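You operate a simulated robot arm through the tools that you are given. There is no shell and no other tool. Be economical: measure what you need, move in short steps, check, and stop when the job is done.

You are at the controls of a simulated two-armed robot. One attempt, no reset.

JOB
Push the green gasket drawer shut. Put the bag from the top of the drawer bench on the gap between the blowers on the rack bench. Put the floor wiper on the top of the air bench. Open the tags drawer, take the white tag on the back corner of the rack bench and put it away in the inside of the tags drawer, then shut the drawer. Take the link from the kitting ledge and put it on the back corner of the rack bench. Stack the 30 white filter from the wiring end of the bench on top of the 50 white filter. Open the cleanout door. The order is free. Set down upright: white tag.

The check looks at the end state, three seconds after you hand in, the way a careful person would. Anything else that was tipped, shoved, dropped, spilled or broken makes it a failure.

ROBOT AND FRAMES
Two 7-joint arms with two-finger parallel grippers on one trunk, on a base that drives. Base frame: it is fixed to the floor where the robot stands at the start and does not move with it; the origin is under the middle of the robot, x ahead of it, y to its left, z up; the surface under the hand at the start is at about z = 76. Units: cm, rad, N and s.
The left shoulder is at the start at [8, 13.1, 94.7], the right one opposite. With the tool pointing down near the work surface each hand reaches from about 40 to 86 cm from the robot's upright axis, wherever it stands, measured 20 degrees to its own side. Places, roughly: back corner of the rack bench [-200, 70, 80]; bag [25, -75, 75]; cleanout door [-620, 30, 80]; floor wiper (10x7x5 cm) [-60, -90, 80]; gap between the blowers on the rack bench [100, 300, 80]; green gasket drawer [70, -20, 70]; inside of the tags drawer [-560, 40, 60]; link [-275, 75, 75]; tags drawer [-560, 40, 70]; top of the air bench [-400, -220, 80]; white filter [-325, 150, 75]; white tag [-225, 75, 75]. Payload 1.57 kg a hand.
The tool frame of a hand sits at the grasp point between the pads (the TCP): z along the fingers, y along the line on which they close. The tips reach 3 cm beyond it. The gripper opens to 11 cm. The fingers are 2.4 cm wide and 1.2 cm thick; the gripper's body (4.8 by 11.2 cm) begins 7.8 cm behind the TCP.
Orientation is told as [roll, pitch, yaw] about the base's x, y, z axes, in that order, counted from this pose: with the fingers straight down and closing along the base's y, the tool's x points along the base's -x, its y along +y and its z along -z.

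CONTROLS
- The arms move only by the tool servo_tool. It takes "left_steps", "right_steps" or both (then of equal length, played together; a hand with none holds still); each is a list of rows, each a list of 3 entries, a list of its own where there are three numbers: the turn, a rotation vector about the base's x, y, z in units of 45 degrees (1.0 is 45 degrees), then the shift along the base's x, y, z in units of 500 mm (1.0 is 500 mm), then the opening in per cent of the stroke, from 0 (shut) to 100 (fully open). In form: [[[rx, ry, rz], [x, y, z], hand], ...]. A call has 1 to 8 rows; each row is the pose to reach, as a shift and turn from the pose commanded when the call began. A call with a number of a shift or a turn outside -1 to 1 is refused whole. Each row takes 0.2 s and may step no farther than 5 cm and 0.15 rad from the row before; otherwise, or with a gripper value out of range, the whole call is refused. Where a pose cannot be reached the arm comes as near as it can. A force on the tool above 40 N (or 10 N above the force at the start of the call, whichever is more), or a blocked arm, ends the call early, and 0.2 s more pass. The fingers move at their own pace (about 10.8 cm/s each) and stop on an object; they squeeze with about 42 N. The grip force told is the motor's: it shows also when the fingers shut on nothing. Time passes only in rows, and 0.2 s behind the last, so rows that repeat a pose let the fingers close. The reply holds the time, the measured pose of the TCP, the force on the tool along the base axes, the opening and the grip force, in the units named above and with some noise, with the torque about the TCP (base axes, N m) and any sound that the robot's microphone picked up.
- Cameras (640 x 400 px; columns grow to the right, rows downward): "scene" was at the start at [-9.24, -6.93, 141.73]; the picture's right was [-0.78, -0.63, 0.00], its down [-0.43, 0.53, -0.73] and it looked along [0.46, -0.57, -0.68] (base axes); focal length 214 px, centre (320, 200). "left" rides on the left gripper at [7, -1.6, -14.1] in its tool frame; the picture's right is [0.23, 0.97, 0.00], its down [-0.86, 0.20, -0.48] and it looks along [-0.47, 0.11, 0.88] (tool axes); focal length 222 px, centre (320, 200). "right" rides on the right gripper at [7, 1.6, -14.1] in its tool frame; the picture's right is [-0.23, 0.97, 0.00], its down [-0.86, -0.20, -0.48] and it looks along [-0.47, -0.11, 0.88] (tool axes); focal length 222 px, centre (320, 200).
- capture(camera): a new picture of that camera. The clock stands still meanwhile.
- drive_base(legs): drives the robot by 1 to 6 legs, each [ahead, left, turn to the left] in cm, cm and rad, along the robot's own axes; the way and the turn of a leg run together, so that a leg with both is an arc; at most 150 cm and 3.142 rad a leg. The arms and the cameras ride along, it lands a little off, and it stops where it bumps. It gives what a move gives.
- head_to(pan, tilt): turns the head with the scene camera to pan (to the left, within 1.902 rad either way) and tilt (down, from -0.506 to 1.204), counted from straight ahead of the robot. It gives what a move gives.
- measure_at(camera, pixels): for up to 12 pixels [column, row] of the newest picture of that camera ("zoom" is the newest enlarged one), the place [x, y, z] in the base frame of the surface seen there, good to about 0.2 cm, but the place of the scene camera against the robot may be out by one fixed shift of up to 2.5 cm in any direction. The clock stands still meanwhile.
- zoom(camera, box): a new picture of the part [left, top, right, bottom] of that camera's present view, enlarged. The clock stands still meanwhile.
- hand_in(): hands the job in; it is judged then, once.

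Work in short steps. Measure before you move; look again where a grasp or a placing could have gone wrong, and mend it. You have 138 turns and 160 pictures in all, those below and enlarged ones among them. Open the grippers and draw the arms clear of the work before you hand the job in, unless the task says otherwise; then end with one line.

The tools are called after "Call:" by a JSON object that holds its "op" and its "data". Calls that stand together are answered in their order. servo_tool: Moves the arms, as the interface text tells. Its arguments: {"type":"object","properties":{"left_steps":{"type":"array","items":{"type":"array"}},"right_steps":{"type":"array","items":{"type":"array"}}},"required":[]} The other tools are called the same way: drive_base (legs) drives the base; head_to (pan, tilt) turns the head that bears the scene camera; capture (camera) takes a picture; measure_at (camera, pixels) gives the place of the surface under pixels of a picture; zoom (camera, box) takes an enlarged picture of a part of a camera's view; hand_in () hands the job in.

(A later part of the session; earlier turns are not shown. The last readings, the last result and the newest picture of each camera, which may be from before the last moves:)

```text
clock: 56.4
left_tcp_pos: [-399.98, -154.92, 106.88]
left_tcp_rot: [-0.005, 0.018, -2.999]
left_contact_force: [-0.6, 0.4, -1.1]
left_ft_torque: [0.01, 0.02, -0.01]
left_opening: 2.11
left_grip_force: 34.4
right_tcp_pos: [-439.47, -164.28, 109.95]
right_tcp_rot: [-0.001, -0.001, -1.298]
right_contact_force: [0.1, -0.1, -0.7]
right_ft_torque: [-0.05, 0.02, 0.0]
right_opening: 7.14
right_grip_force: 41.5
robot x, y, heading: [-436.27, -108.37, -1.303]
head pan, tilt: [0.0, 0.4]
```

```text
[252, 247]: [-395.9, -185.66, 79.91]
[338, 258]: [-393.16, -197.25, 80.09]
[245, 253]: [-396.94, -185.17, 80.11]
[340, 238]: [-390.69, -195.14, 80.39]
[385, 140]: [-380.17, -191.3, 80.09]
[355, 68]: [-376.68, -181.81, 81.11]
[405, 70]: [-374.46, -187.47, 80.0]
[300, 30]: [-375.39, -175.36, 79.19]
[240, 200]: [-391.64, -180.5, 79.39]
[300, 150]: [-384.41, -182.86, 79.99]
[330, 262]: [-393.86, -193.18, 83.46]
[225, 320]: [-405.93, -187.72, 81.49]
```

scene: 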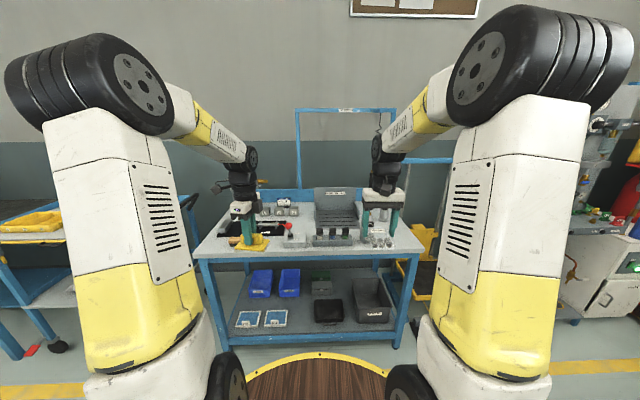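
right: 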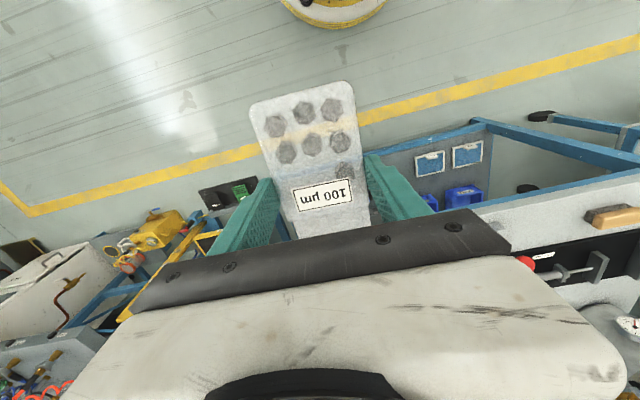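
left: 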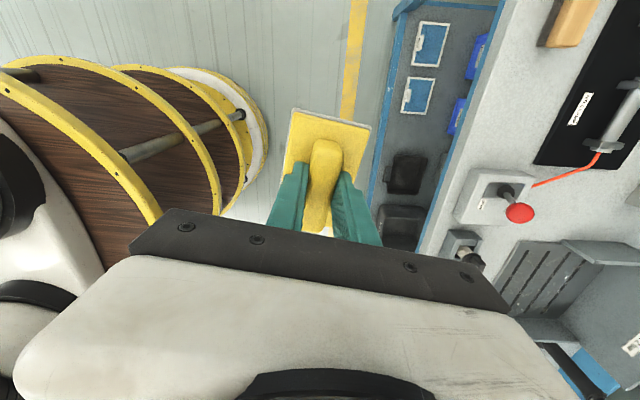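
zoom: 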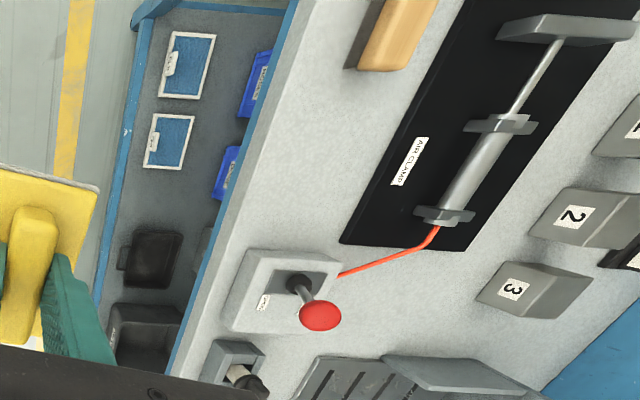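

There is a free patch about 19 x 14 cm between the wooden brush and the knob box, in front of the mat. Its centre is (-385.4,-185.6) at z 80. I drive 25 cm ahead, swing the wiper over it, and check.

Call:
{"op": "drive_base", "data": {"legs": [[25, 0, 0]]}}

Call:
{"op": "capture", "data": {"camera": "left"}}

```text
clock: 58.2
left_tcp_pos: [-393.74, -178.55, 107.06]
left_tcp_rot: [-0.006, 0.018, -3.001]
left_contact_force: [-0.3, -0.7, -1.3]
left_ft_torque: [0.0, 0.02, -0.02]
left_opening: 2.11
left_grip_force: 34.1
right_tcp_pos: [-433.36, -187.68, 110.01]
right_tcp_rot: [0.001, -0.001, -1.304]
right_contact_force: [-1.1, 0.1, -2.5]
right_ft_torque: [-0.02, -0.01, -0.05]
right_opening: 7.13
right_grip_force: 42.0
robot x, y, heading: [-429.46, -131.74, -1.301]
head pan, tilt: [0.0, 0.4]
```

```text
126 pictures are left
```

left: 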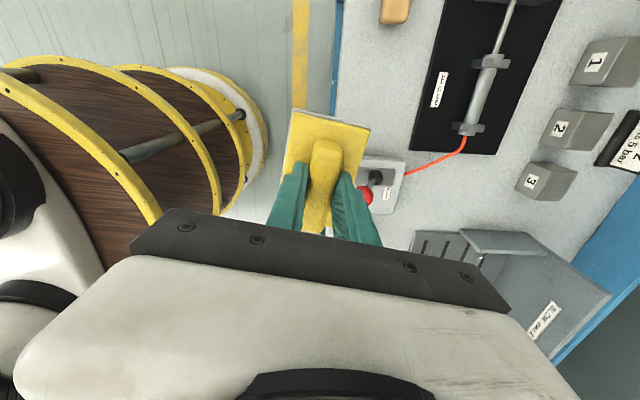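

I swing the wiper over the patch and line it up with the bench, staying 6 cm above the surface for a check.

Call:
{"op": "servo_tool", "data": {"left_steps": [[[0, 0, 0.07], [0.055, -0.047, 0], 0], [[0, 0, 0.14], [0.11, -0.094, 0], 0], [[0, 0, 0.21], [0.167, -0.141, 0], 0], [[0, 0, 0.21], [0.167, -0.141, -0.08], 0], [[0, 0, 0.21], [0.167, -0.141, -0.16], 0], [[0, 0, 0.21], [0.167, -0.141, -0.24], 0], [[0, 0, 0.21], [0.167, -0.141, -0.32], 0]]}}

Call:
{"op": "capture", "data": {"camera": "left"}}

Call:
{"op": "zoom", "data": {"camera": "scene", "box": [160, 180, 400, 340]}}

```text
clock: 59.8
left_tcp_pos: [-385.33, -185.48, 91.2]
left_tcp_rot: [-0.008, 0.018, -2.835]
left_contact_force: [-0.1, 0.1, -1.0]
left_ft_torque: [0.0, 0.02, 0.02]
left_opening: 2.12
left_grip_force: 34.4
right_tcp_pos: [-433.24, -187.58, 109.92]
right_tcp_rot: [0.0, 0.001, -1.305]
right_contact_force: [0.7, 0.3, -1.0]
right_ft_torque: [-0.02, -0.03, 0.01]
right_opening: 7.13
right_grip_force: 41.9
robot x, y, heading: [-429.26, -131.94, -1.302]
head pan, tilt: [0.0, 0.4]
```

```text
125 pictures are left
```

left: 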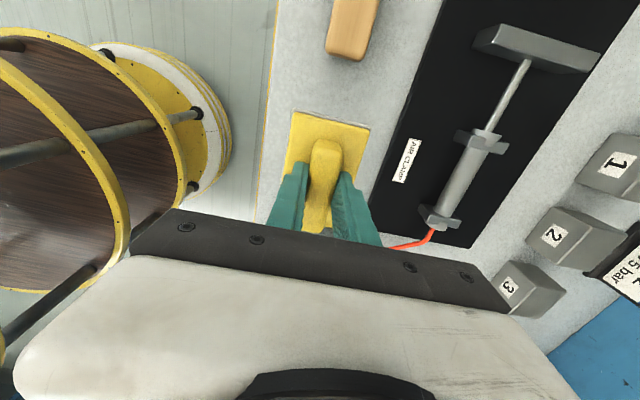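

```text
2.50 times, centred on (280, 260) of scene
```

zoom: 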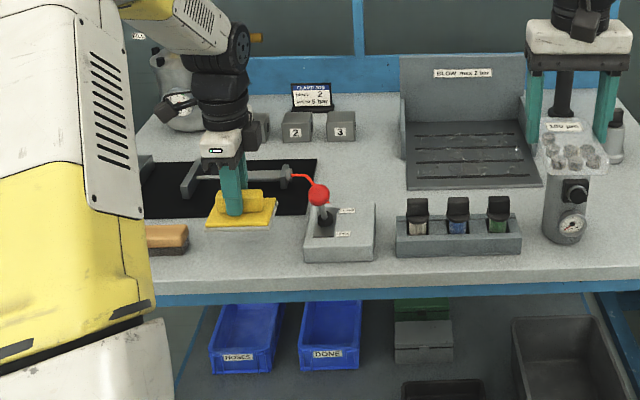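

The wiper hovers over the clear patch between the brush and the knob box. I lower it the last 6 cm, release it and rise.

Call:
{"op": "servo_tool", "data": {"left_steps": [[[0, 0, 0], [0, 0, -0.06], 0], [[0, 0, 0], [0, 0, -0.1], 0], [[0, 0, 0], [0, 0, -0.12], 0], [[0, 0, 0], [0, 0, -0.12], 0], [[0, 0, 0], [0, 0, -0.12], 45], [[0, 0, 0], [0, 0, -0.12], 45], [[0, 0, 0], [0, 0, -0.05], 45], [[0, 0, 0], [0, 0, 0.04], 45]]}}

Call:
{"op": "capture", "data": {"camera": "left"}}

```text
clock: 61.6
left_tcp_pos: [-385.16, -185.83, 93.11]
left_tcp_rot: [-0.009, 0.016, -2.836]
left_contact_force: [0.7, -0.3, -0.1]
left_ft_torque: [0.01, -0.01, 0.02]
left_opening: 4.96
left_grip_force: 0.0
right_tcp_pos: [-433.33, -187.74, 109.97]
right_tcp_rot: [-0.001, 0.0, -1.304]
right_contact_force: [0.7, -0.8, -1.1]
right_ft_torque: [0.03, 0.02, -0.02]
right_opening: 7.1
right_grip_force: 41.6
robot x, y, heading: [-429.8, -131.92, -1.304]
head pan, tilt: [0.0, 0.4]
```

```text
123 pictures are left
```

left: 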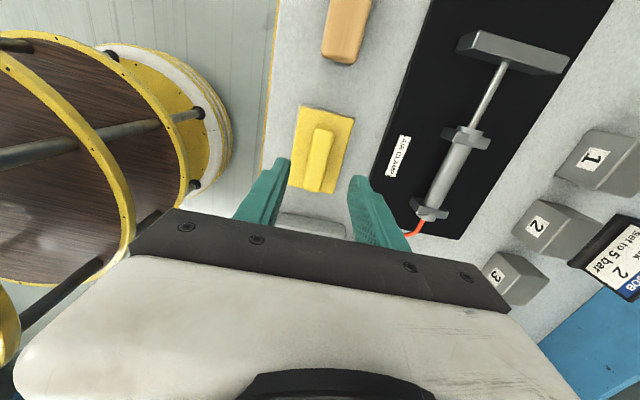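

The wiper stands flat on the air bench. I raise the left hand, turn its wrist back to neutral, and open it.

Call:
{"op": "servo_tool", "data": {"left_steps": [[[0, 0, 0], [0, 0, 0.09], 45], [[0, 0, 0.12], [0, 0, 0.18], 45], [[0, 0, 0.3], [-0.01, 0.04, 0.24], 45], [[0, 0, 0.48], [-0.02, 0.08, 0.28], 45], [[0, 0, 0.66], [-0.03, 0.12, 0.3], 45], [[0, 0, 0.84], [-0.04, 0.16, 0.3], 100], [[0, 0, 0.99], [-0.05, 0.2, 0.3], 100]]}}

Call:
{"op": "servo_tool", "data": {"left_steps": [[[0, 0, 0.18], [0, 0, 0], 100], [[0, 0, 0.36], [0, 0, 0], 100], [[0, 0, 0.54], [0, 0, 0], 100], [[0, 0, 0.72], [0, 0, 0], 100], [[0, 0, 0.88], [0, 0, 0], 100], [[0, 0, 0.96], [0, 0, 0], 100]]}}

Call:
{"op": "drive_base", "data": {"legs": [[-40, 0, 0], [0, 0, -2.6]]}}

Call:
{"op": "capture", "data": {"camera": "scene"}}

```text
clock: 63.2
left_tcp_pos: [-387.61, -175.36, 107.95]
left_tcp_rot: [-0.008, 0.016, -2.059]
left_contact_force: [0.2, 0.0, -0.9]
left_ft_torque: [0.05, 0.02, 0.01]
left_opening: 11.0
left_grip_force: 0.0
right_tcp_pos: [-433.24, -187.82, 110.0]
right_tcp_rot: [0.0, 0.001, -1.302]
right_contact_force: [0.2, 0.2, -1.6]
right_ft_torque: [0.02, -0.03, -0.01]
right_opening: 7.11
right_grip_force: 41.6
robot x, y, heading: [-429.35, -131.91, -1.299]
head pan, tilt: [0.0, 0.4]
```

```text
clock: 64.6
left_tcp_pos: [-387.87, -175.59, 108.03]
left_tcp_rot: [-0.004, 0.017, -1.304]
left_contact_force: [0.3, 0.4, 0.2]
left_ft_torque: [0.0, -0.02, -0.01]
left_opening: 11.0
left_grip_force: 0.0
right_tcp_pos: [-433.25, -187.75, 110.01]
right_tcp_rot: [-0.001, -0.001, -1.304]
right_contact_force: [-0.1, 0.5, -1.7]
right_ft_torque: [-0.03, 0.05, 0.01]
right_opening: 7.09
right_grip_force: 42.2
robot x, y, heading: [-429.8, -132.02, -1.306]
head pan, tilt: [0.0, 0.4]
```

```text
clock: 72.9
left_tcp_pos: [-500.31, -86.51, 108.05]
left_tcp_rot: [-0.006, 0.016, 2.516]
left_contact_force: [0.5, -0.3, 0.2]
left_ft_torque: [0.0, 0.01, 0.03]
left_opening: 11.02
left_grip_force: 0.1
right_tcp_pos: [-472.44, -48.65, 109.94]
right_tcp_rot: [-0.001, -0.001, 2.518]
right_contact_force: [-0.4, 0.8, -1.3]
right_ft_torque: [0.04, -0.01, -0.01]
right_opening: 7.12
right_grip_force: 41.9
robot x, y, heading: [-440.16, -94.28, 2.514]
head pan, tilt: [0.0, 0.4]
```

```text
122 pictures are left
```

scene: 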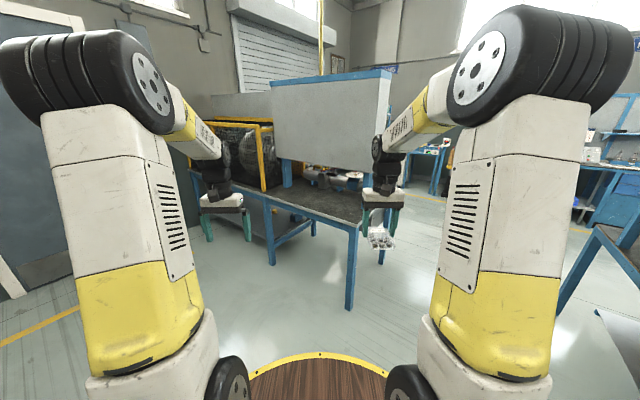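

Call:
{"op": "zoom", "data": {"camera": "scene", "box": [180, 60, 440, 310]}}

Call:
{"op": "measure_at", "data": {"camera": "scene", "pixels": [[355, 225], [272, 210], [330, 205], [345, 175], [270, 160], [330, 130], [387, 80], [275, 240], [320, 178], [240, 200]]}}

```text
1.60 times, centred on (310, 185) of scene
```

zoom: 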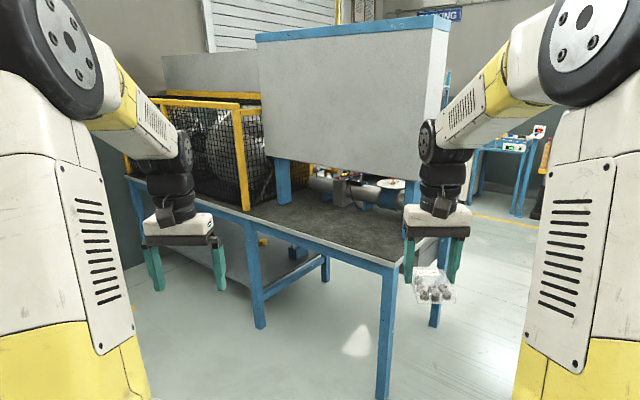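

```text
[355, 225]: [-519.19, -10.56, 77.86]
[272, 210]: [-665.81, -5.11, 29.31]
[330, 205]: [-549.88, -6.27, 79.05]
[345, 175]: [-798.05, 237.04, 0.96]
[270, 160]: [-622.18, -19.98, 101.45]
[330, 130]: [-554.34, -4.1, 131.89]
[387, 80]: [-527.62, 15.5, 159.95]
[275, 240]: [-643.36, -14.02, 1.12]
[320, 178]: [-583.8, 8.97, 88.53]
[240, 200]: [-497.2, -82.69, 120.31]
```

Drawer and door must be on the far side of this machine bench (its end is at (-519,-10)). I turn to face the aisle between it and the rack bench, go in part way, and look.

Call:
{"op": "drive_base", "data": {"legs": [[0, 0, -0.63], [120, -12, 0]]}}

Call:
{"op": "head_to", "data": {"pan": 0.7, "tilt": 0.4}}

Call:
{"op": "capture", "data": {"camera": "scene"}}

Call:
{"op": "head_to", "data": {"pan": -0.6, "tilt": 0.4}}

Call:
{"op": "capture", "data": {"camera": "scene"}}

```text
clock: 80.5
left_tcp_pos: [-512.04, 60.03, 107.97]
left_tcp_rot: [-0.006, 0.018, 1.912]
left_contact_force: [-0.6, 0.6, 0.7]
left_ft_torque: [0.0, 0.03, 0.01]
left_opening: 10.99
left_grip_force: 0.1
right_tcp_pos: [-467.6, 75.44, 109.99]
right_tcp_rot: [0.0, 0.001, 1.914]
right_contact_force: [0.9, -0.3, -1.2]
right_ft_torque: [-0.01, -0.03, 0.03]
right_opening: 7.14
right_grip_force: 41.8
robot x, y, heading: [-467.27, 19.71, 1.909]
head pan, tilt: [0.0, 0.4]
```

```text
clock: 81.6
left_tcp_pos: [-512.15, 60.06, 108.05]
left_tcp_rot: [-0.006, 0.018, 1.911]
left_contact_force: [-0.6, 0.0, -0.4]
left_ft_torque: [-0.01, -0.02, -0.02]
left_opening: 11.02
left_grip_force: 0.0
right_tcp_pos: [-467.65, 75.32, 110.11]
right_tcp_rot: [0.001, 0.0, 1.913]
right_contact_force: [0.1, 0.0, -1.7]
right_ft_torque: [-0.02, 0.02, -0.01]
right_opening: 7.1
right_grip_force: 42.0
robot x, y, heading: [-466.82, 19.48, 1.915]
head pan, tilt: [0.7, 0.4]
```

```text
120 pictures are left
```

scene: 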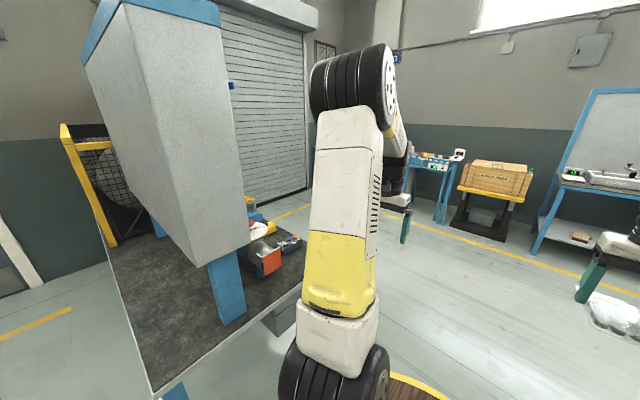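

```text
clock: 83.1
left_tcp_pos: [-512.01, 60.07, 107.98]
left_tcp_rot: [-0.005, 0.018, 1.913]
left_contact_force: [-0.4, 0.1, -0.1]
left_ft_torque: [0.0, 0.01, -0.01]
left_opening: 11.01
left_grip_force: 0.0
right_tcp_pos: [-467.6, 75.35, 110.08]
right_tcp_rot: [0.001, -0.001, 1.913]
right_contact_force: [-0.6, -0.5, -0.8]
right_ft_torque: [0.02, 0.01, -0.02]
right_opening: 7.12
right_grip_force: 42.2
robot x, y, heading: [-467.09, 19.47, 1.913]
head pan, tilt: [-0.6, 0.4]
```

```text
119 pictures are left
```

scene: 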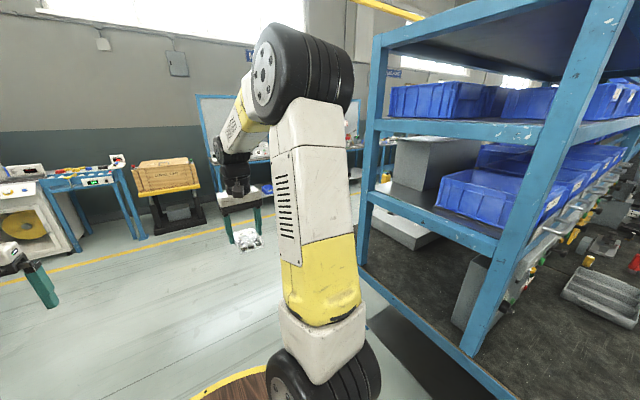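

Call:
{"op": "measure_at", "data": {"camera": "scene", "pixels": [[170, 180], [60, 185], [200, 160], [120, 265], [360, 260], [620, 225], [480, 370], [270, 155]]}}

Call:
{"op": "drive_base", "data": {"legs": [[120, 8, 0]]}}

Call:
{"op": "head_to", "data": {"pan": 1.7, "tilt": 0.5}}

Call:
{"op": "capture", "data": {"camera": "scene"}}

```text
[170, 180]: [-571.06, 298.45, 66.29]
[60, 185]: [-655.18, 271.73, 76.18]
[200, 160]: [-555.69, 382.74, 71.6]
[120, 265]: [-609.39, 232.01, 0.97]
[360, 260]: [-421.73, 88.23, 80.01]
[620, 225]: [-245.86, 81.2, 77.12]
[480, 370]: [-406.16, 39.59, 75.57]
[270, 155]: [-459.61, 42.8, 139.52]
```

```text
clock: 89.1
left_tcp_pos: [-559.28, 167.78, 108.08]
left_tcp_rot: [-0.006, 0.016, 1.917]
left_contact_force: [-0.4, 1.1, -0.6]
left_ft_torque: [0.02, 0.01, 0.01]
left_opening: 11.01
left_grip_force: 0.1
right_tcp_pos: [-514.96, 183.4, 109.81]
right_tcp_rot: [0.0, 0.0, 1.917]
right_contact_force: [0.7, -0.1, -0.8]
right_ft_torque: [0.0, -0.01, 0.01]
right_opening: 7.1
right_grip_force: 42.1
robot x, y, heading: [-513.94, 127.33, 1.919]
head pan, tilt: [-0.6, 0.4]
```

```text
clock: 91.2
left_tcp_pos: [-559.16, 167.73, 107.97]
left_tcp_rot: [-0.005, 0.019, 1.914]
left_contact_force: [0.7, -0.9, -0.2]
left_ft_torque: [-0.03, 0.02, 0.03]
left_opening: 11.01
left_grip_force: 0.1
right_tcp_pos: [-514.98, 183.26, 110.01]
right_tcp_rot: [0.0, 0.0, 1.914]
right_contact_force: [0.3, -0.3, -0.7]
right_ft_torque: [0.02, -0.03, 0.01]
right_opening: 7.11
right_grip_force: 42.6
robot x, y, heading: [-514.33, 127.23, 1.916]
head pan, tilt: [1.7, 0.499]
```

```text
118 pictures are left
```

scene: 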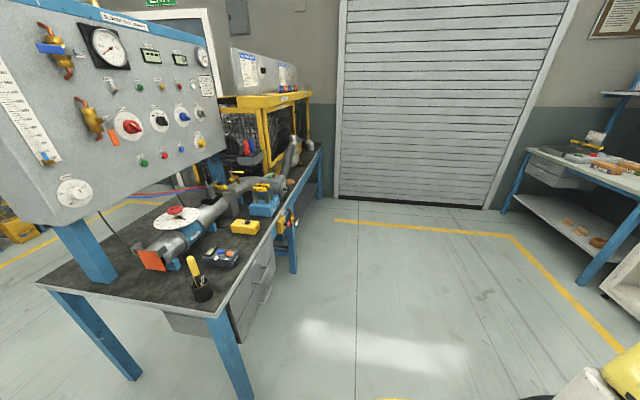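

The machine's front has the control panel, a pipe with an orange square, and drawers under the bench edge. I turn round to face it and slide along in front of it.

Call:
{"op": "drive_base", "data": {"legs": [[0, 0, 3.1], [-8, -70, 0]]}}

Call:
{"op": "head_to", "data": {"pan": -0.1, "tilt": 0.55}}

Call:
{"op": "capture", "data": {"camera": "scene"}}

```text
clock: 102.2
left_tcp_pos: [-543.34, 74.16, 108.09]
left_tcp_rot: [-0.005, 0.018, -1.328]
left_contact_force: [0.0, -0.3, 0.2]
left_ft_torque: [0.01, 0.02, -0.02]
left_opening: 10.99
left_grip_force: 0.0
right_tcp_pos: [-589.21, 63.13, 110.02]
right_tcp_rot: [0.001, 0.001, -1.324]
right_contact_force: [-0.3, 0.0, -2.2]
right_ft_torque: [-0.02, 0.01, 0.0]
right_opening: 7.11
right_grip_force: 42.2
robot x, y, heading: [-584.47, 119.06, -1.327]
head pan, tilt: [1.7, 0.499]
```

```text
clock: 104.0
left_tcp_pos: [-543.4, 74.09, 108.14]
left_tcp_rot: [-0.004, 0.018, -1.33]
left_contact_force: [-0.1, -0.6, 0.1]
left_ft_torque: [-0.03, -0.01, 0.01]
left_opening: 11.0
left_grip_force: 0.2
right_tcp_pos: [-589.07, 63.2, 109.94]
right_tcp_rot: [0.001, 0.0, -1.325]
right_contact_force: [0.3, 0.5, -0.3]
right_ft_torque: [-0.03, 0.0, 0.0]
right_opening: 7.11
right_grip_force: 42.1
robot x, y, heading: [-584.52, 118.81, -1.327]
head pan, tilt: [-0.099, 0.55]
```

```text
117 pictures are left
```

scene: 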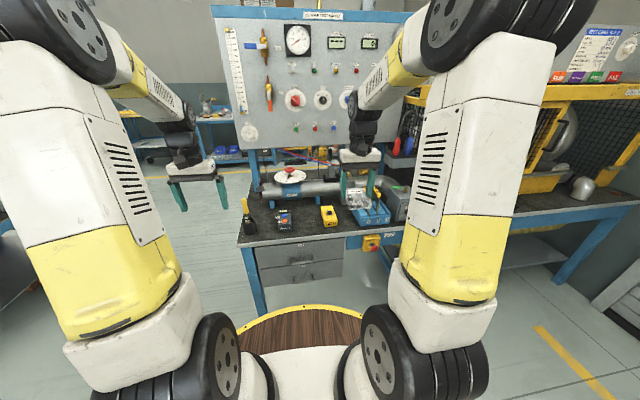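

Call:
{"op": "zoom", "data": {"camera": "scene", "box": [230, 150, 430, 300]}}

Call:
{"op": "capture", "data": {"camera": "left"}}

Call:
{"op": "capture", "data": {"camera": "right"}}

```text
2.67 times, centred on (330, 225) of scene
```

zoom: 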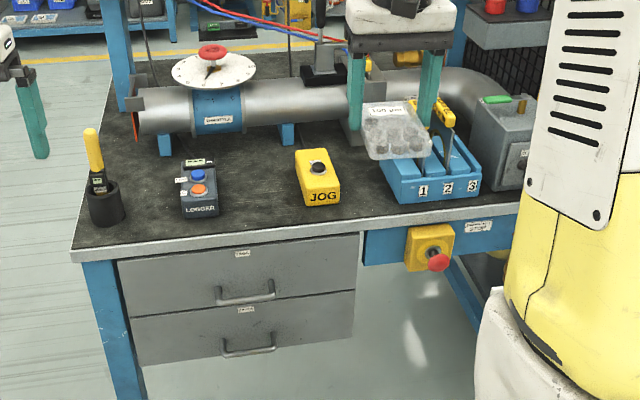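

```text
115 pictures are left
```

left: 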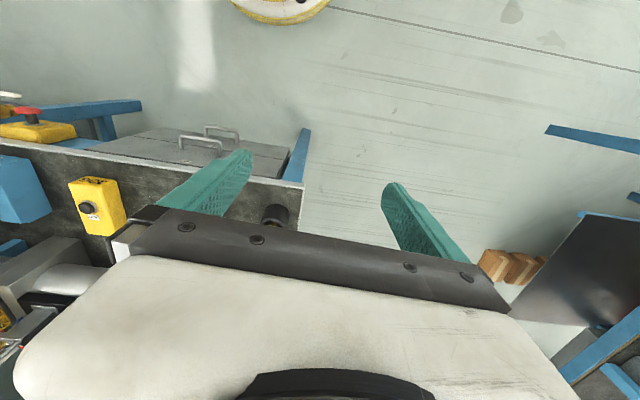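

```text
114 pictures are left
```

right: 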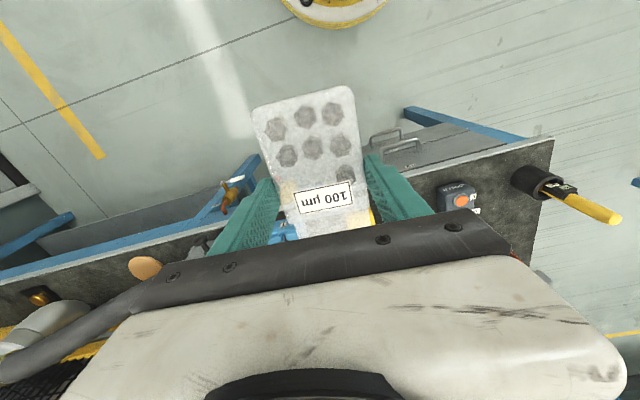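

Call:
{"op": "zoom", "data": {"camera": "scene", "box": [260, 235, 345, 290]}}

Call:
{"op": "zoom", "data": {"camera": "scene", "box": [350, 155, 430, 260]}}

Call:
{"op": "measure_at", "data": {"camera": "left", "pixels": [[180, 140], [221, 148], [205, 128], [238, 132], [197, 140], [222, 130], [303, 160], [282, 180], [60, 145], [20, 135]]}}

Call:
{"op": "measure_at", "data": {"camera": "scene", "pixels": [[410, 200], [395, 215], [320, 263], [320, 240], [307, 262], [335, 255], [415, 190], [400, 195]]}}

```text
7.27 times, centred on (302, 262) of scene
```

zoom: 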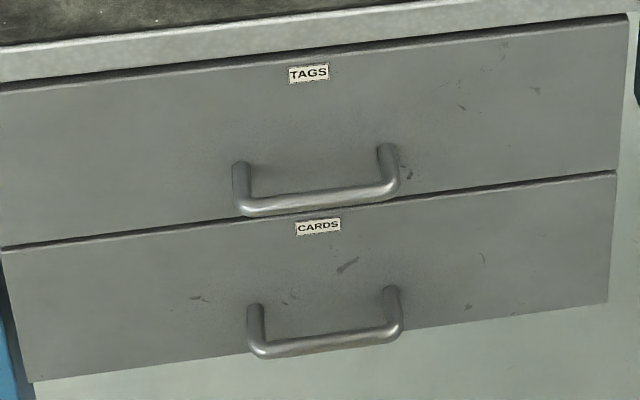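

```text
3.81 times, centred on (390, 208) of scene
```

zoom: 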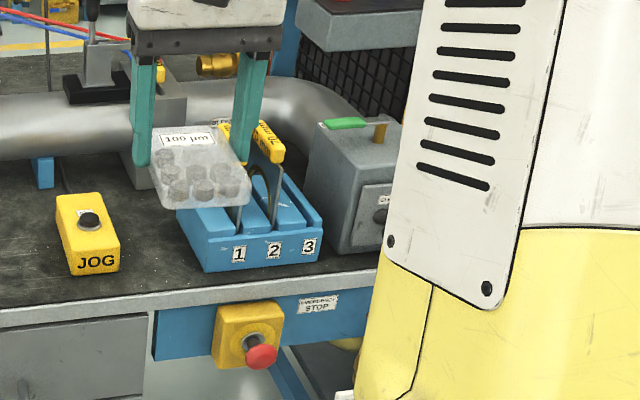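

```text
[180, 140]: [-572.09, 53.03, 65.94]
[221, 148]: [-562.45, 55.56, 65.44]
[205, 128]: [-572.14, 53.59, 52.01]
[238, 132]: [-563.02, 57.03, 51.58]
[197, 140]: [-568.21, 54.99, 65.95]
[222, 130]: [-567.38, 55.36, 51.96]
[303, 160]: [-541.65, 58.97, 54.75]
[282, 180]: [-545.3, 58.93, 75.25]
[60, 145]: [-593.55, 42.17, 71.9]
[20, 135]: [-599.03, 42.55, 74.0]
```

```text
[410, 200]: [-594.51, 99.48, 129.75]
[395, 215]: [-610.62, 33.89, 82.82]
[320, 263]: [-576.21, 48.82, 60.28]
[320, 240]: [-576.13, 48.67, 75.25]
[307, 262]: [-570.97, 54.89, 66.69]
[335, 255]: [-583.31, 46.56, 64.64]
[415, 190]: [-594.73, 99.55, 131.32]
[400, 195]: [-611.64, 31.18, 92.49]
```

The upper drawer reads TAGS, with its handle bar at about (-567.5,54.5,65.7). The grey box on the right, behind my arm, seems to carry the cleanout door, so I slide right to see it.

Call:
{"op": "drive_base", "data": {"legs": [[-5, -55, 0.07]]}}

Call:
{"op": "head_to", "data": {"pan": 0.1, "tilt": 0.6}}

Call:
{"op": "zoom", "data": {"camera": "scene", "box": [200, 130, 440, 300]}}

Call:
{"op": "capture", "data": {"camera": "left"}}

```text
clock: 107.1
left_tcp_pos: [-593.92, 66.9, 108.0]
left_tcp_rot: [-0.005, 0.017, -1.268]
left_contact_force: [-0.1, 0.3, 0.0]
left_ft_torque: [-0.02, 0.04, -0.01]
left_opening: 10.98
left_grip_force: 0.1
right_tcp_pos: [-638.82, 53.16, 109.93]
right_tcp_rot: [0.0, 0.002, -1.264]
right_contact_force: [-0.4, 0.8, -1.3]
right_ft_torque: [-0.03, -0.03, 0.0]
right_opening: 7.13
right_grip_force: 42.2
robot x, y, heading: [-637.26, 109.07, -1.265]
head pan, tilt: [-0.099, 0.55]
```

```text
clock: 107.8
left_tcp_pos: [-594.03, 66.93, 108.05]
left_tcp_rot: [-0.005, 0.017, -1.268]
left_contact_force: [-0.2, -0.1, -0.5]
left_ft_torque: [0.01, 0.02, -0.01]
left_opening: 11.0
left_grip_force: 0.0
right_tcp_pos: [-638.95, 53.18, 110.01]
right_tcp_rot: [0.001, -0.001, -1.267]
right_contact_force: [0.8, -0.6, -0.4]
right_ft_torque: [0.0, -0.01, -0.02]
right_opening: 7.14
right_grip_force: 42.3
robot x, y, heading: [-637.7, 108.93, -1.269]
head pan, tilt: [0.099, 0.6]
```

```text
2.35 times, centred on (320, 215) of scene
```

zoom: 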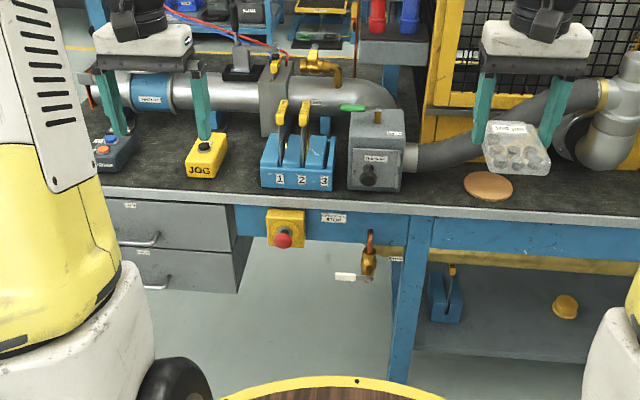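

```text
110 pictures are left
```

left: 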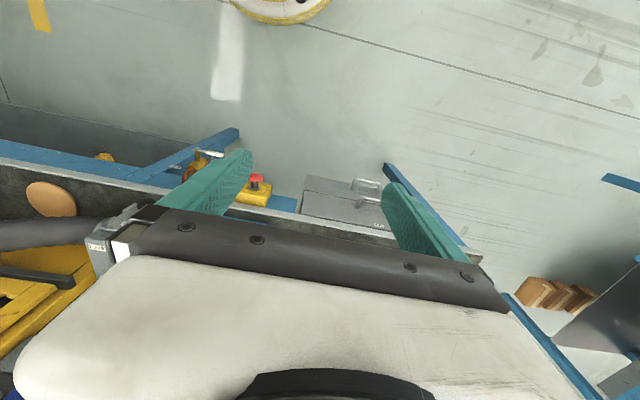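

Call:
{"op": "zoom", "data": {"camera": "scene", "box": [320, 165, 380, 215]}}

Call:
{"op": "measure_at", "data": {"camera": "zoom", "pixels": [[320, 200], [250, 180], [400, 190], [320, 250], [305, 245], [250, 300], [400, 300], [330, 130], [250, 120], [420, 120], [260, 80], [330, 290]]}}

```text
8.00 times, centred on (350, 190) of scene
```

zoom: 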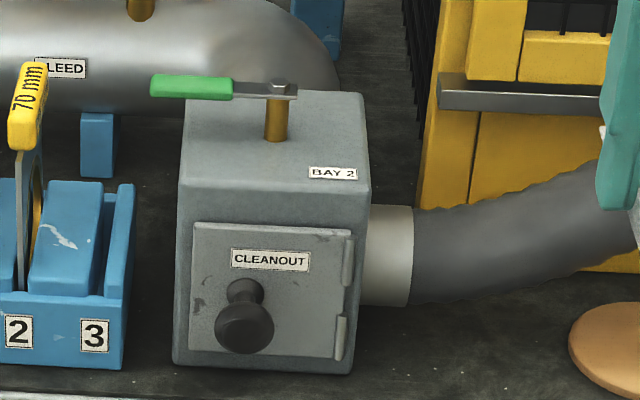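

```text
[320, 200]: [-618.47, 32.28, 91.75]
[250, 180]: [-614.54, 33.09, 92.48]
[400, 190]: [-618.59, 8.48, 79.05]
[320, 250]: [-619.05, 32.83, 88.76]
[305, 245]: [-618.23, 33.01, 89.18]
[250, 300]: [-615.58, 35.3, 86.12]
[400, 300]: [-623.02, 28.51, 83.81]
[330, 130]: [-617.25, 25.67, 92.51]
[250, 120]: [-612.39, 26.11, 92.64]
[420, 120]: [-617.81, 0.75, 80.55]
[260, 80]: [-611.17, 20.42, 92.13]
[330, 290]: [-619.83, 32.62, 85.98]
```

The CLEANOUT door is on the grey box, with a black knob at its left and hinges at its right. I shift the robot so the left hand faces the knob, then turn that hand so its fingers point level at the door.

Call:
{"op": "drive_base", "data": {"legs": [[6, -20, 0]]}}

Call:
{"op": "servo_tool", "data": {"left_steps": [[[-0.17, -0.053, 0], [0, 0, 0], 50], [[-0.34, -0.106, 0], [0, 0, 0], 50], [[-0.51, -0.159, 0], [0, 0, 0], 50], [[-0.68, -0.212, 0], [0, 0, 0], 50], [[-0.85, -0.265, 0], [0, 0, 0], 50], [[-0.954, -0.298, 0], [-0.01, 0.03, 0], 50]]}}

Call:
{"op": "servo_tool", "data": {"left_steps": [[[-0.17, -0.053, 0], [-0.03, 0.02, -0.06], 50], [[-0.34, -0.106, 0], [-0.06, 0.01, -0.12], 50], [[-0.51, -0.159, 0], [-0.09, 0, -0.18], 50], [[-0.68, -0.212, 0], [-0.12, -0.01, -0.24], 50], [[-0.85, -0.265, 0], [-0.15, -0.02, -0.3], 50], [[-0.954, -0.298, 0], [-0.18, -0.03, -0.36], 50]]}}

Call:
{"op": "capture", "data": {"camera": "left"}}

Call:
{"op": "capture", "data": {"camera": "scene"}}

```text
clock: 109.4
left_tcp_pos: [-611.52, 55.11, 108.04]
left_tcp_rot: [-0.005, 0.017, -1.269]
left_contact_force: [-0.3, -0.4, 0.5]
left_ft_torque: [-0.01, -0.01, 0.0]
left_opening: 11.01
left_grip_force: 0.0
right_tcp_pos: [-656.45, 41.45, 110.04]
right_tcp_rot: [0.001, 0.001, -1.266]
right_contact_force: [0.4, 0.4, -0.4]
right_ft_torque: [-0.01, 0.0, 0.01]
right_opening: 7.1
right_grip_force: 42.0
robot x, y, heading: [-654.84, 97.69, -1.265]
head pan, tilt: [0.099, 0.6]
```

```text
clock: 110.8
left_tcp_pos: [-611.92, 56.14, 108.05]
left_tcp_rot: [-0.004, -0.749, -1.273]
left_contact_force: [-0.2, -0.2, 0.0]
left_ft_torque: [0.06, 0.0, -0.02]
left_opening: 5.52
left_grip_force: 0.2
left hand out of reach, approached as far as the arm can: row 6
right_tcp_pos: [-656.49, 41.47, 109.87]
right_tcp_rot: [-0.002, 0.0, -1.267]
right_contact_force: [-0.2, -0.9, 0.0]
right_ft_torque: [-0.02, 0.04, 0.0]
right_opening: 7.12
right_grip_force: 41.6
robot x, y, heading: [-655.14, 97.19, -1.271]
head pan, tilt: [0.099, 0.6]
```

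```text
clock: 112.2
left_tcp_pos: [-614.94, 51.72, 91.94]
left_tcp_rot: [-0.18, -1.528, -1.113]
left_contact_force: [-0.4, 0.2, 0.8]
left_ft_torque: [0.0, -0.01, 0.06]
left_opening: 5.49
left_grip_force: 0.1
left hand out of reach, approached as far as the arm can: row 1, 2, 3, 4, 5, 6
right_tcp_pos: [-656.48, 41.61, 109.96]
right_tcp_rot: [0.001, -0.001, -1.268]
right_contact_force: [0.3, -0.4, -1.2]
right_ft_torque: [-0.03, 0.02, -0.01]
right_opening: 7.09
right_grip_force: 41.6
robot x, y, heading: [-654.92, 97.22, -1.264]
head pan, tilt: [0.099, 0.6]
```

```text
108 pictures are left
```

left: 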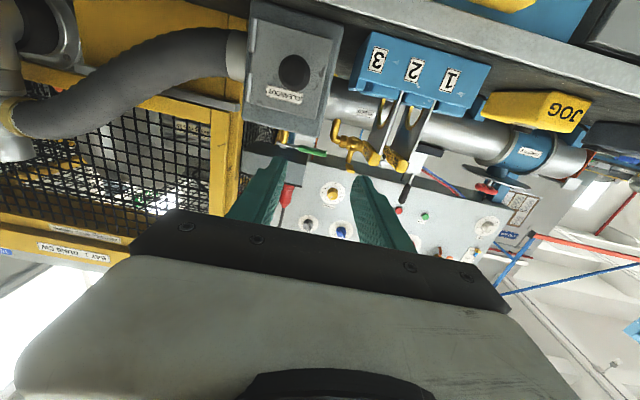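

```text
107 pictures are left
```

scene: 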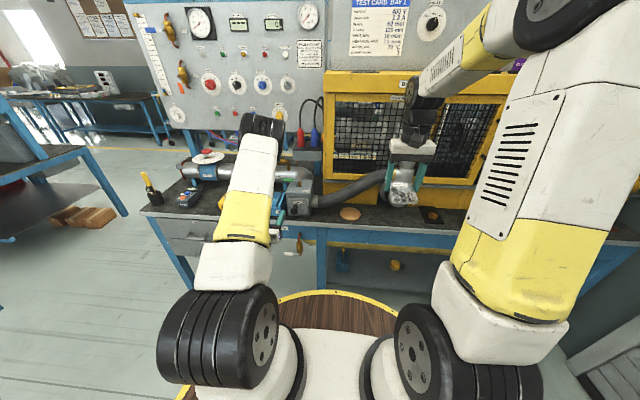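

The hand now points level at the door, but the arm is folded too tightly. I measure the knob and door from this view, then back the base off.

Call:
{"op": "measure_at", "data": {"camera": "left", "pixels": [[294, 70], [294, 85], [280, 70], [308, 70], [270, 40], [330, 40], [265, 92], [325, 100], [290, 15], [285, 110], [320, 75], [345, 25]]}}

Call:
{"op": "zoom", "data": {"camera": "left", "box": [230, 0, 370, 130]}}

```text
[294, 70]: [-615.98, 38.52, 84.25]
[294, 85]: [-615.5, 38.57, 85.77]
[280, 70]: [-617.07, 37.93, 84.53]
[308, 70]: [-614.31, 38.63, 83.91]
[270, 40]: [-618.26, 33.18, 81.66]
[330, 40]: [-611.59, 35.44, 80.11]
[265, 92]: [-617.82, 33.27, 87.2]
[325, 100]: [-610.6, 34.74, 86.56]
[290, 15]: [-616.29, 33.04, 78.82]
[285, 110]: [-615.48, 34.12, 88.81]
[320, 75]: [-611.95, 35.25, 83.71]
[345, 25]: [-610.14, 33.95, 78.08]
```

```text
3.08 times, centred on (300, 65) of left
```

zoom: 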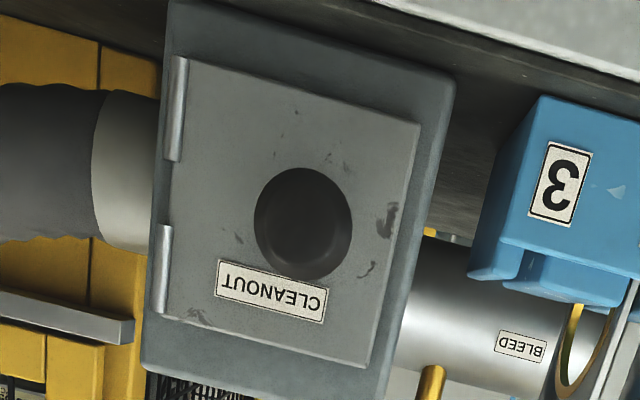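

Knob centre is about (-615.7,38.5,84.8), 4 cm proud of the door; the hinge is roughly 5.5 cm to its right. I back the base off 9 cm and hold the hand pose to see what it settles on.

Call:
{"op": "drive_base", "data": {"legs": [[-9, 0, 0]]}}

Call:
{"op": "servo_tool", "data": {"left_steps": [[[0, 0, 0], [0, 0, 0], 60]]}}

```text
clock: 113.3
left_tcp_pos: [-617.77, 60.29, 91.95]
left_tcp_rot: [-0.194, -1.528, -1.099]
left_contact_force: [-0.2, 0.0, -0.2]
left_ft_torque: [0.03, 0.02, 0.05]
left_opening: 5.5
left_grip_force: 0.1
right_tcp_pos: [-659.25, 50.23, 110.04]
right_tcp_rot: [0.0, 0.001, -1.265]
right_contact_force: [-0.1, -0.1, -1.1]
right_ft_torque: [-0.03, -0.04, -0.02]
right_opening: 7.13
right_grip_force: 41.7
robot x, y, heading: [-657.55, 106.17, -1.27]
head pan, tilt: [0.099, 0.6]
```

```text
clock: 113.8
left_tcp_pos: [-617.65, 60.3, 91.81]
left_tcp_rot: [-0.199, -1.526, -1.096]
left_contact_force: [0.0, -0.4, 0.3]
left_ft_torque: [0.01, 0.03, -0.01]
left_opening: 6.6
left_grip_force: 0.2
right_tcp_pos: [-659.29, 50.15, 109.9]
right_tcp_rot: [0.001, 0.0, -1.267]
right_contact_force: [0.2, 0.4, -1.2]
right_ft_torque: [0.0, 0.03, -0.01]
right_opening: 7.11
right_grip_force: 41.8
robot x, y, heading: [-657.52, 105.93, -1.272]
head pan, tilt: [0.099, 0.6]
```

The command has settled where the hand is. I move it to 6 cm in front of the knob and check.

Call:
{"op": "servo_tool", "data": {"left_steps": [[[0, 0, 0], [0.001, -0.065, -0.05], 60], [[0, 0, 0], [0.002, -0.14, -0.09], 60], [[0, 0, 0], [0.003, -0.22, -0.13], 60], [[0, 0, 0], [0.005, -0.3, -0.14], 60], [[0, 0, 0], [0.005, -0.326, -0.14], 60]]}}

Call:
{"op": "capture", "data": {"camera": "left"}}

```text
clock: 115.0
left_tcp_pos: [-612.78, 45.36, 85.56]
left_tcp_rot: [-0.483, -1.514, -0.856]
left_contact_force: [0.6, -0.6, 1.2]
left_ft_torque: [0.0, 0.0, -0.01]
left_opening: 6.58
left_grip_force: 0.1
left hand out of reach, approached as far as the arm can: row 1, 2, 3, 4, 5
right_tcp_pos: [-659.2, 50.21, 110.07]
right_tcp_rot: [0.001, 0.001, -1.267]
right_contact_force: [0.4, 0.3, -0.5]
right_ft_torque: [-0.05, -0.01, -0.03]
right_opening: 7.11
right_grip_force: 41.9
robot x, y, heading: [-657.54, 105.97, -1.271]
head pan, tilt: [0.099, 0.6]
```

```text
105 pictures are left
```

left: 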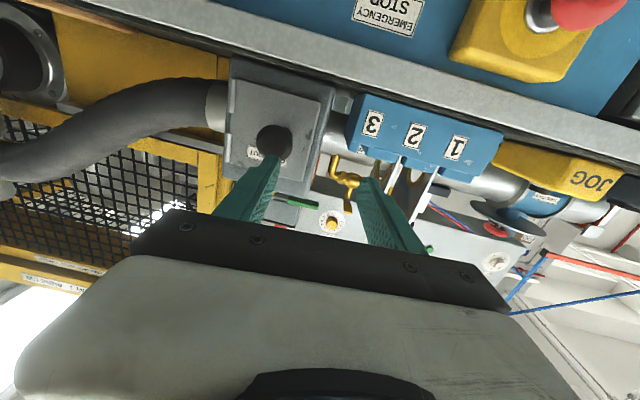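

The level pose is at a wrist limit, so the hand stopped 4.6 cm to the side. I ease the tilt to about 65 degrees and line up again.

Call:
{"op": "servo_tool", "data": {"left_steps": [[[0.13, 0.04, 0], [0.005, 0.03, 0.015], 60], [[0.26, 0.08, 0], [-0.03, 0.02, 0.03], 60], [[0.39, 0.12, 0], [-0.06, 0, 0.034], 60], [[0.534, 0.167, 0], [-0.082, -0.02, 0.034], 60], [[0.534, 0.167, 0], [-0.082, -0.04, 0.034], 60]]}}

Call:
{"op": "capture", "data": {"camera": "left"}}

```text
clock: 116.2
left_tcp_pos: [-617.13, 43.41, 87.35]
left_tcp_rot: [-0.04, -1.088, -1.25]
left_contact_force: [-0.4, -0.3, 1.1]
left_ft_torque: [-0.01, 0.0, 0.04]
left_opening: 6.61
left_grip_force: 0.0
left hand out of reach, approached as far as the arm can: row 1, 2, 3
right_tcp_pos: [-659.08, 50.16, 109.96]
right_tcp_rot: [-0.002, 0.0, -1.267]
right_contact_force: [-0.3, 0.3, -0.7]
right_ft_torque: [-0.06, -0.04, 0.01]
right_opening: 7.08
right_grip_force: 42.4
robot x, y, heading: [-657.65, 105.99, -1.266]
head pan, tilt: [0.099, 0.6]
```

```text
104 pictures are left
```

left: 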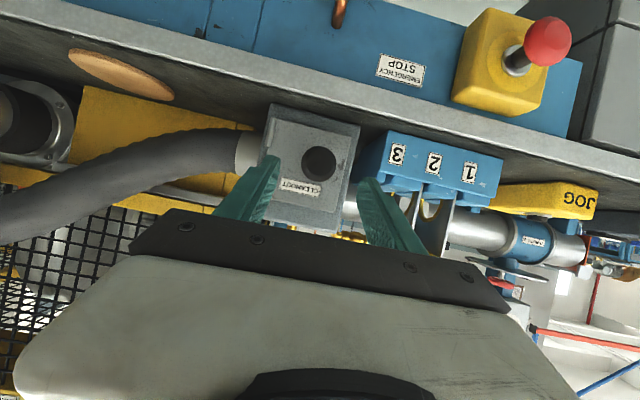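

The fingers straddle the knob's line. I advance the 5.6 cm onto the knob and close.

Call:
{"op": "servo_tool", "data": {"left_steps": [[[0, 0, 0], [0.017, -0.053, -0.025], 60], [[0, 0, 0], [0.034, -0.107, -0.049], 60], [[0, 0, 0], [0.034, -0.107, -0.049], 0], [[0, 0, 0], [0.034, -0.107, -0.049], 0], [[0, 0, 0], [0.034, -0.107, -0.049], 0]]}}

Call:
{"op": "capture", "data": {"camera": "left"}}

```text
clock: 117.3
left_tcp_pos: [-615.71, 38.19, 84.87]
left_tcp_rot: [-0.042, -1.088, -1.251]
left_contact_force: [-3.8, -3.3, -1.6]
left_ft_torque: [-0.03, 0.1, 0.26]
left_opening: 3.45
left_grip_force: 41.6
right_tcp_pos: [-659.1, 50.15, 110.05]
right_tcp_rot: [0.001, 0.0, -1.268]
right_contact_force: [0.3, 0.2, -0.8]
right_ft_torque: [-0.04, 0.02, 0.01]
right_opening: 7.09
right_grip_force: 42.3
robot x, y, heading: [-657.81, 106.14, -1.27]
head pan, tilt: [0.099, 0.6]
```

```text
103 pictures are left
```

left: 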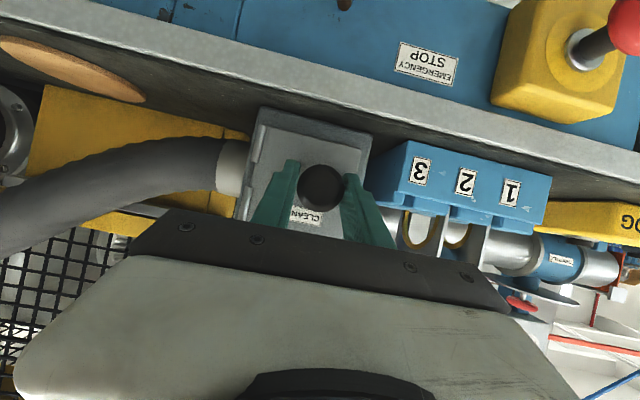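

The knob is gripped at 3.45 cm. I measure the hinge line and the free edge so I can pull along the right arc.

Call:
{"op": "measure_at", "data": {"camera": "left", "pixels": [[262, 145], [257, 165], [268, 130], [362, 150], [355, 165], [340, 150], [320, 180]]}}

Call:
{"op": "zoom", "data": {"camera": "left", "box": [220, 90, 400, 240]}}

```text
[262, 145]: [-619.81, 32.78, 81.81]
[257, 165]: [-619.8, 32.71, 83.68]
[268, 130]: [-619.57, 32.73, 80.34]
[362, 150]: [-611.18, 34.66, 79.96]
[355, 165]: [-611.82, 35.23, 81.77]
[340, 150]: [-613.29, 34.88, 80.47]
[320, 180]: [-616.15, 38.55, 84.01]
```

```text
2.67 times, centred on (310, 165) of left
```

zoom: 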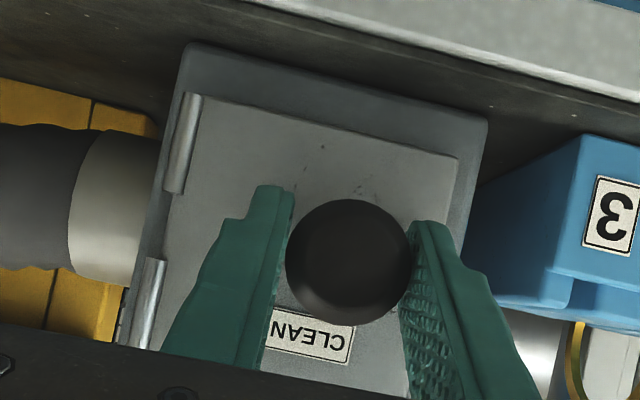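

The hinge is at (-620.2,32.6). I pull the knob along its arc about the hinge, turning the hand along, for about 45 degrees.

Call:
{"op": "servo_tool", "data": {"left_steps": [[[0, 0, 0.178], [-0.0164, 0.0117, 0], 0], [[0, 0, 0.333], [-0.0318, 0.0202, 0], 0], [[0, 0, 0.511], [-0.0508, 0.027, 0], 0], [[0, 0, 0.667], [-0.0686, 0.0304, 0], 0], [[0, 0, 0.844], [-0.0882, 0.033, 0], 0], [[0, 0, 1.0], [-0.1058, 0.0324, 0], 0]]}}

Call:
{"op": "capture", "data": {"camera": "left"}}

```text
clock: 117.9
left_tcp_pos: [-615.88, 38.16, 84.65]
left_tcp_rot: [-0.111, -1.081, -1.17]
left_contact_force: [-7.0, 14.6, 10.3]
left_ft_torque: [0.36, -0.03, -0.27]
left_opening: 3.46
left_grip_force: 41.4
left hand out of reach, approached as far as the arm can: row 1, 2
right_tcp_pos: [-659.11, 50.18, 109.92]
right_tcp_rot: [0.0, 0.002, -1.266]
right_contact_force: [-0.6, 0.8, -0.7]
right_ft_torque: [-0.04, 0.02, 0.01]
right_opening: 7.1
right_grip_force: 42.2
robot x, y, heading: [-657.38, 106.24, -1.269]
head pan, tilt: [0.099, 0.6]
stopped in row 2 (left hand): the force on the tool passed its limit at 74 N (the readings are from after the stop); the commanded pose is now the measured one
```

```text
101 pictures are left
```

left: 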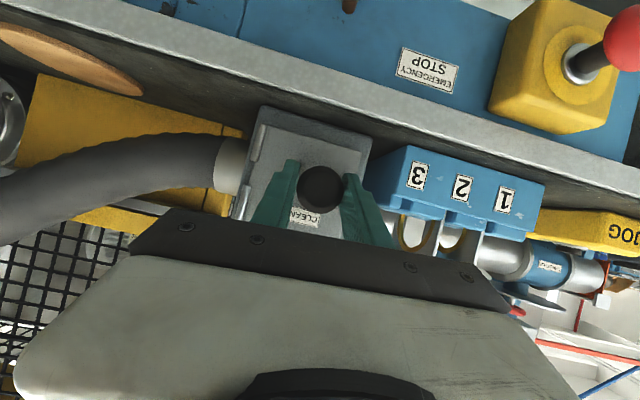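

The hand could not follow the turn, so the force built up on a still-shut door. I try a small straight pull with no turn.

Call:
{"op": "servo_tool", "data": {"left_steps": [[[0, 0, 0], [-0.004, 0.012, 0], 0], [[0, 0, 0], [-0.01, 0.022, 0], 0], [[0, 0, 0], [-0.016, 0.032, 0], 0], [[0, 0, 0], [-0.025, 0.042, 0], 0]]}}

Call:
{"op": "capture", "data": {"camera": "left"}}

```text
clock: 118.9
left_tcp_pos: [-617.03, 39.3, 84.68]
left_tcp_rot: [-0.107, -1.072, -1.174]
left_contact_force: [-6.0, -22.8, -32.0]
left_ft_torque: [0.05, 0.22, 0.31]
left_opening: 3.61
left_grip_force: 42.5
left hand out of reach, approached as far as the arm can: row 3, 4
right_tcp_pos: [-659.22, 50.05, 109.94]
right_tcp_rot: [0.001, 0.001, -1.268]
right_contact_force: [0.6, -0.2, -1.9]
right_ft_torque: [-0.02, -0.02, -0.01]
right_opening: 7.09
right_grip_force: 42.7
robot x, y, heading: [-657.67, 106.03, -1.269]
head pan, tilt: [0.099, 0.6]
```

```text
100 pictures are left
```

left: 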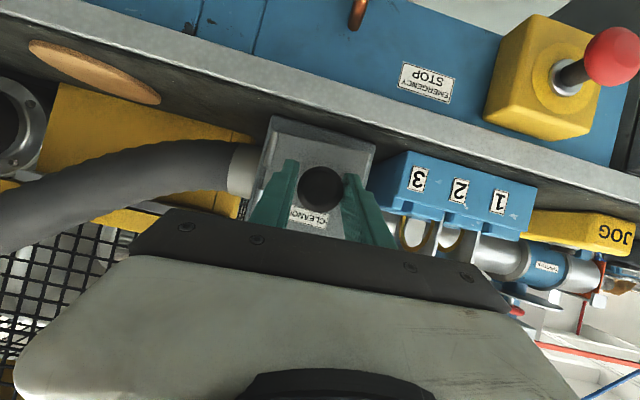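

Call:
{"op": "zoom", "data": {"camera": "left", "box": [220, 90, 400, 240]}}

Call:
{"op": "measure_at", "data": {"camera": "left", "pixels": [[265, 155], [275, 130], [360, 160], [345, 155], [370, 155], [350, 165]]}}

```text
2.67 times, centred on (310, 165) of left
```

zoom: 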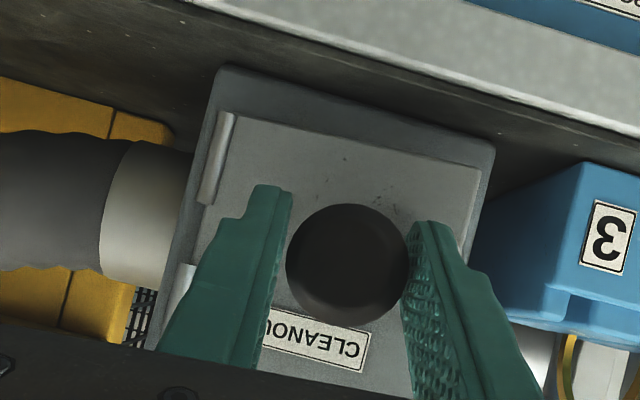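

```text
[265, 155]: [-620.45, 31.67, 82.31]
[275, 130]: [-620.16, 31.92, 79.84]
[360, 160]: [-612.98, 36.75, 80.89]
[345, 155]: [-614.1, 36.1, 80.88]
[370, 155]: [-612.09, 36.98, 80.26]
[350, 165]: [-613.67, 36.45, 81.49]
```

The door has begun to swing (about 15 degrees). Since the wrist cannot turn further, I swing the whole base around the hinge with the hand holding the knob, in a small arc first.

Call:
{"op": "drive_base", "data": {"legs": [[3.6, -21.1, 0.26]]}}

Call:
{"op": "capture", "data": {"camera": "left"}}

```text
clock: 120.6
left_tcp_pos: [-618.76, 39.89, 84.86]
left_tcp_rot: [-0.113, -1.073, -0.909]
left_contact_force: [-1.2, -9.3, -40.8]
left_ft_torque: [0.16, 0.14, 0.02]
left_opening: 3.58
left_grip_force: 42.2
right_tcp_pos: [-662.35, 39.38, 109.82]
right_tcp_rot: [-0.002, 0.004, -1.008]
right_contact_force: [0.4, 0.0, -1.8]
right_ft_torque: [0.0, 0.0, 0.05]
right_opening: 7.08
right_grip_force: 41.6
robot x, y, heading: [-674.73, 93.7, -1.008]
head pan, tilt: [0.099, 0.6]
```

```text
98 pictures are left
```

left: 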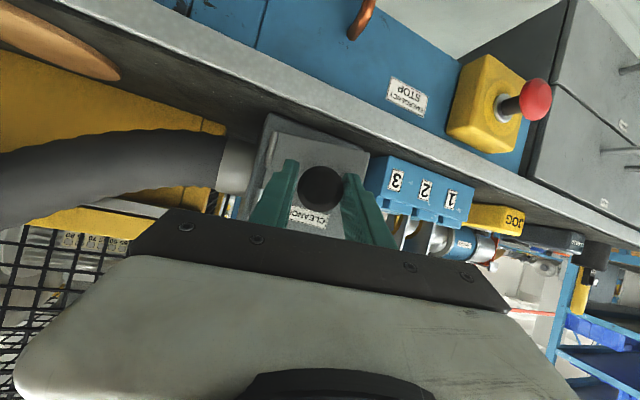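

The door follows (about 30 degrees now). I repeat the arc.

Call:
{"op": "drive_base", "data": {"legs": [[3.6, -21.1, 0.26]]}}

Call:
{"op": "capture", "data": {"camera": "left"}}

```text
clock: 122.2
left_tcp_pos: [-620.77, 39.99, 84.9]
left_tcp_rot: [-0.113, -1.071, -0.652]
left_contact_force: [2.9, -23.8, -14.0]
left_ft_torque: [-0.15, 0.1, 0.07]
left_opening: 3.6
left_grip_force: 42.4
right_tcp_pos: [-662.73, 28.4, 109.87]
right_tcp_rot: [-0.002, 0.002, -0.747]
right_contact_force: [0.4, 0.1, -1.2]
right_ft_torque: [-0.04, 0.0, 0.02]
right_opening: 7.1
right_grip_force: 41.9
robot x, y, heading: [-689.16, 77.52, -0.751]
head pan, tilt: [0.099, 0.6]
```

```text
97 pictures are left
```

left: 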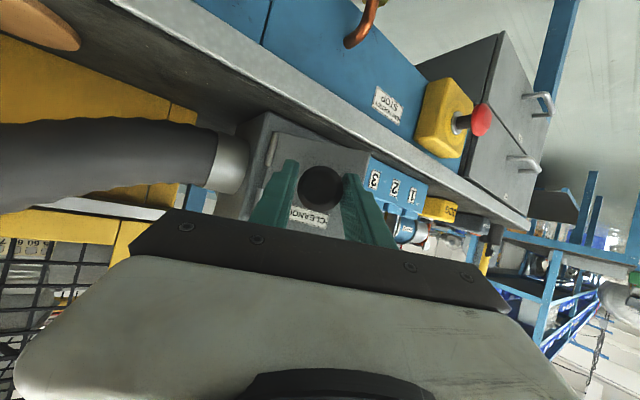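

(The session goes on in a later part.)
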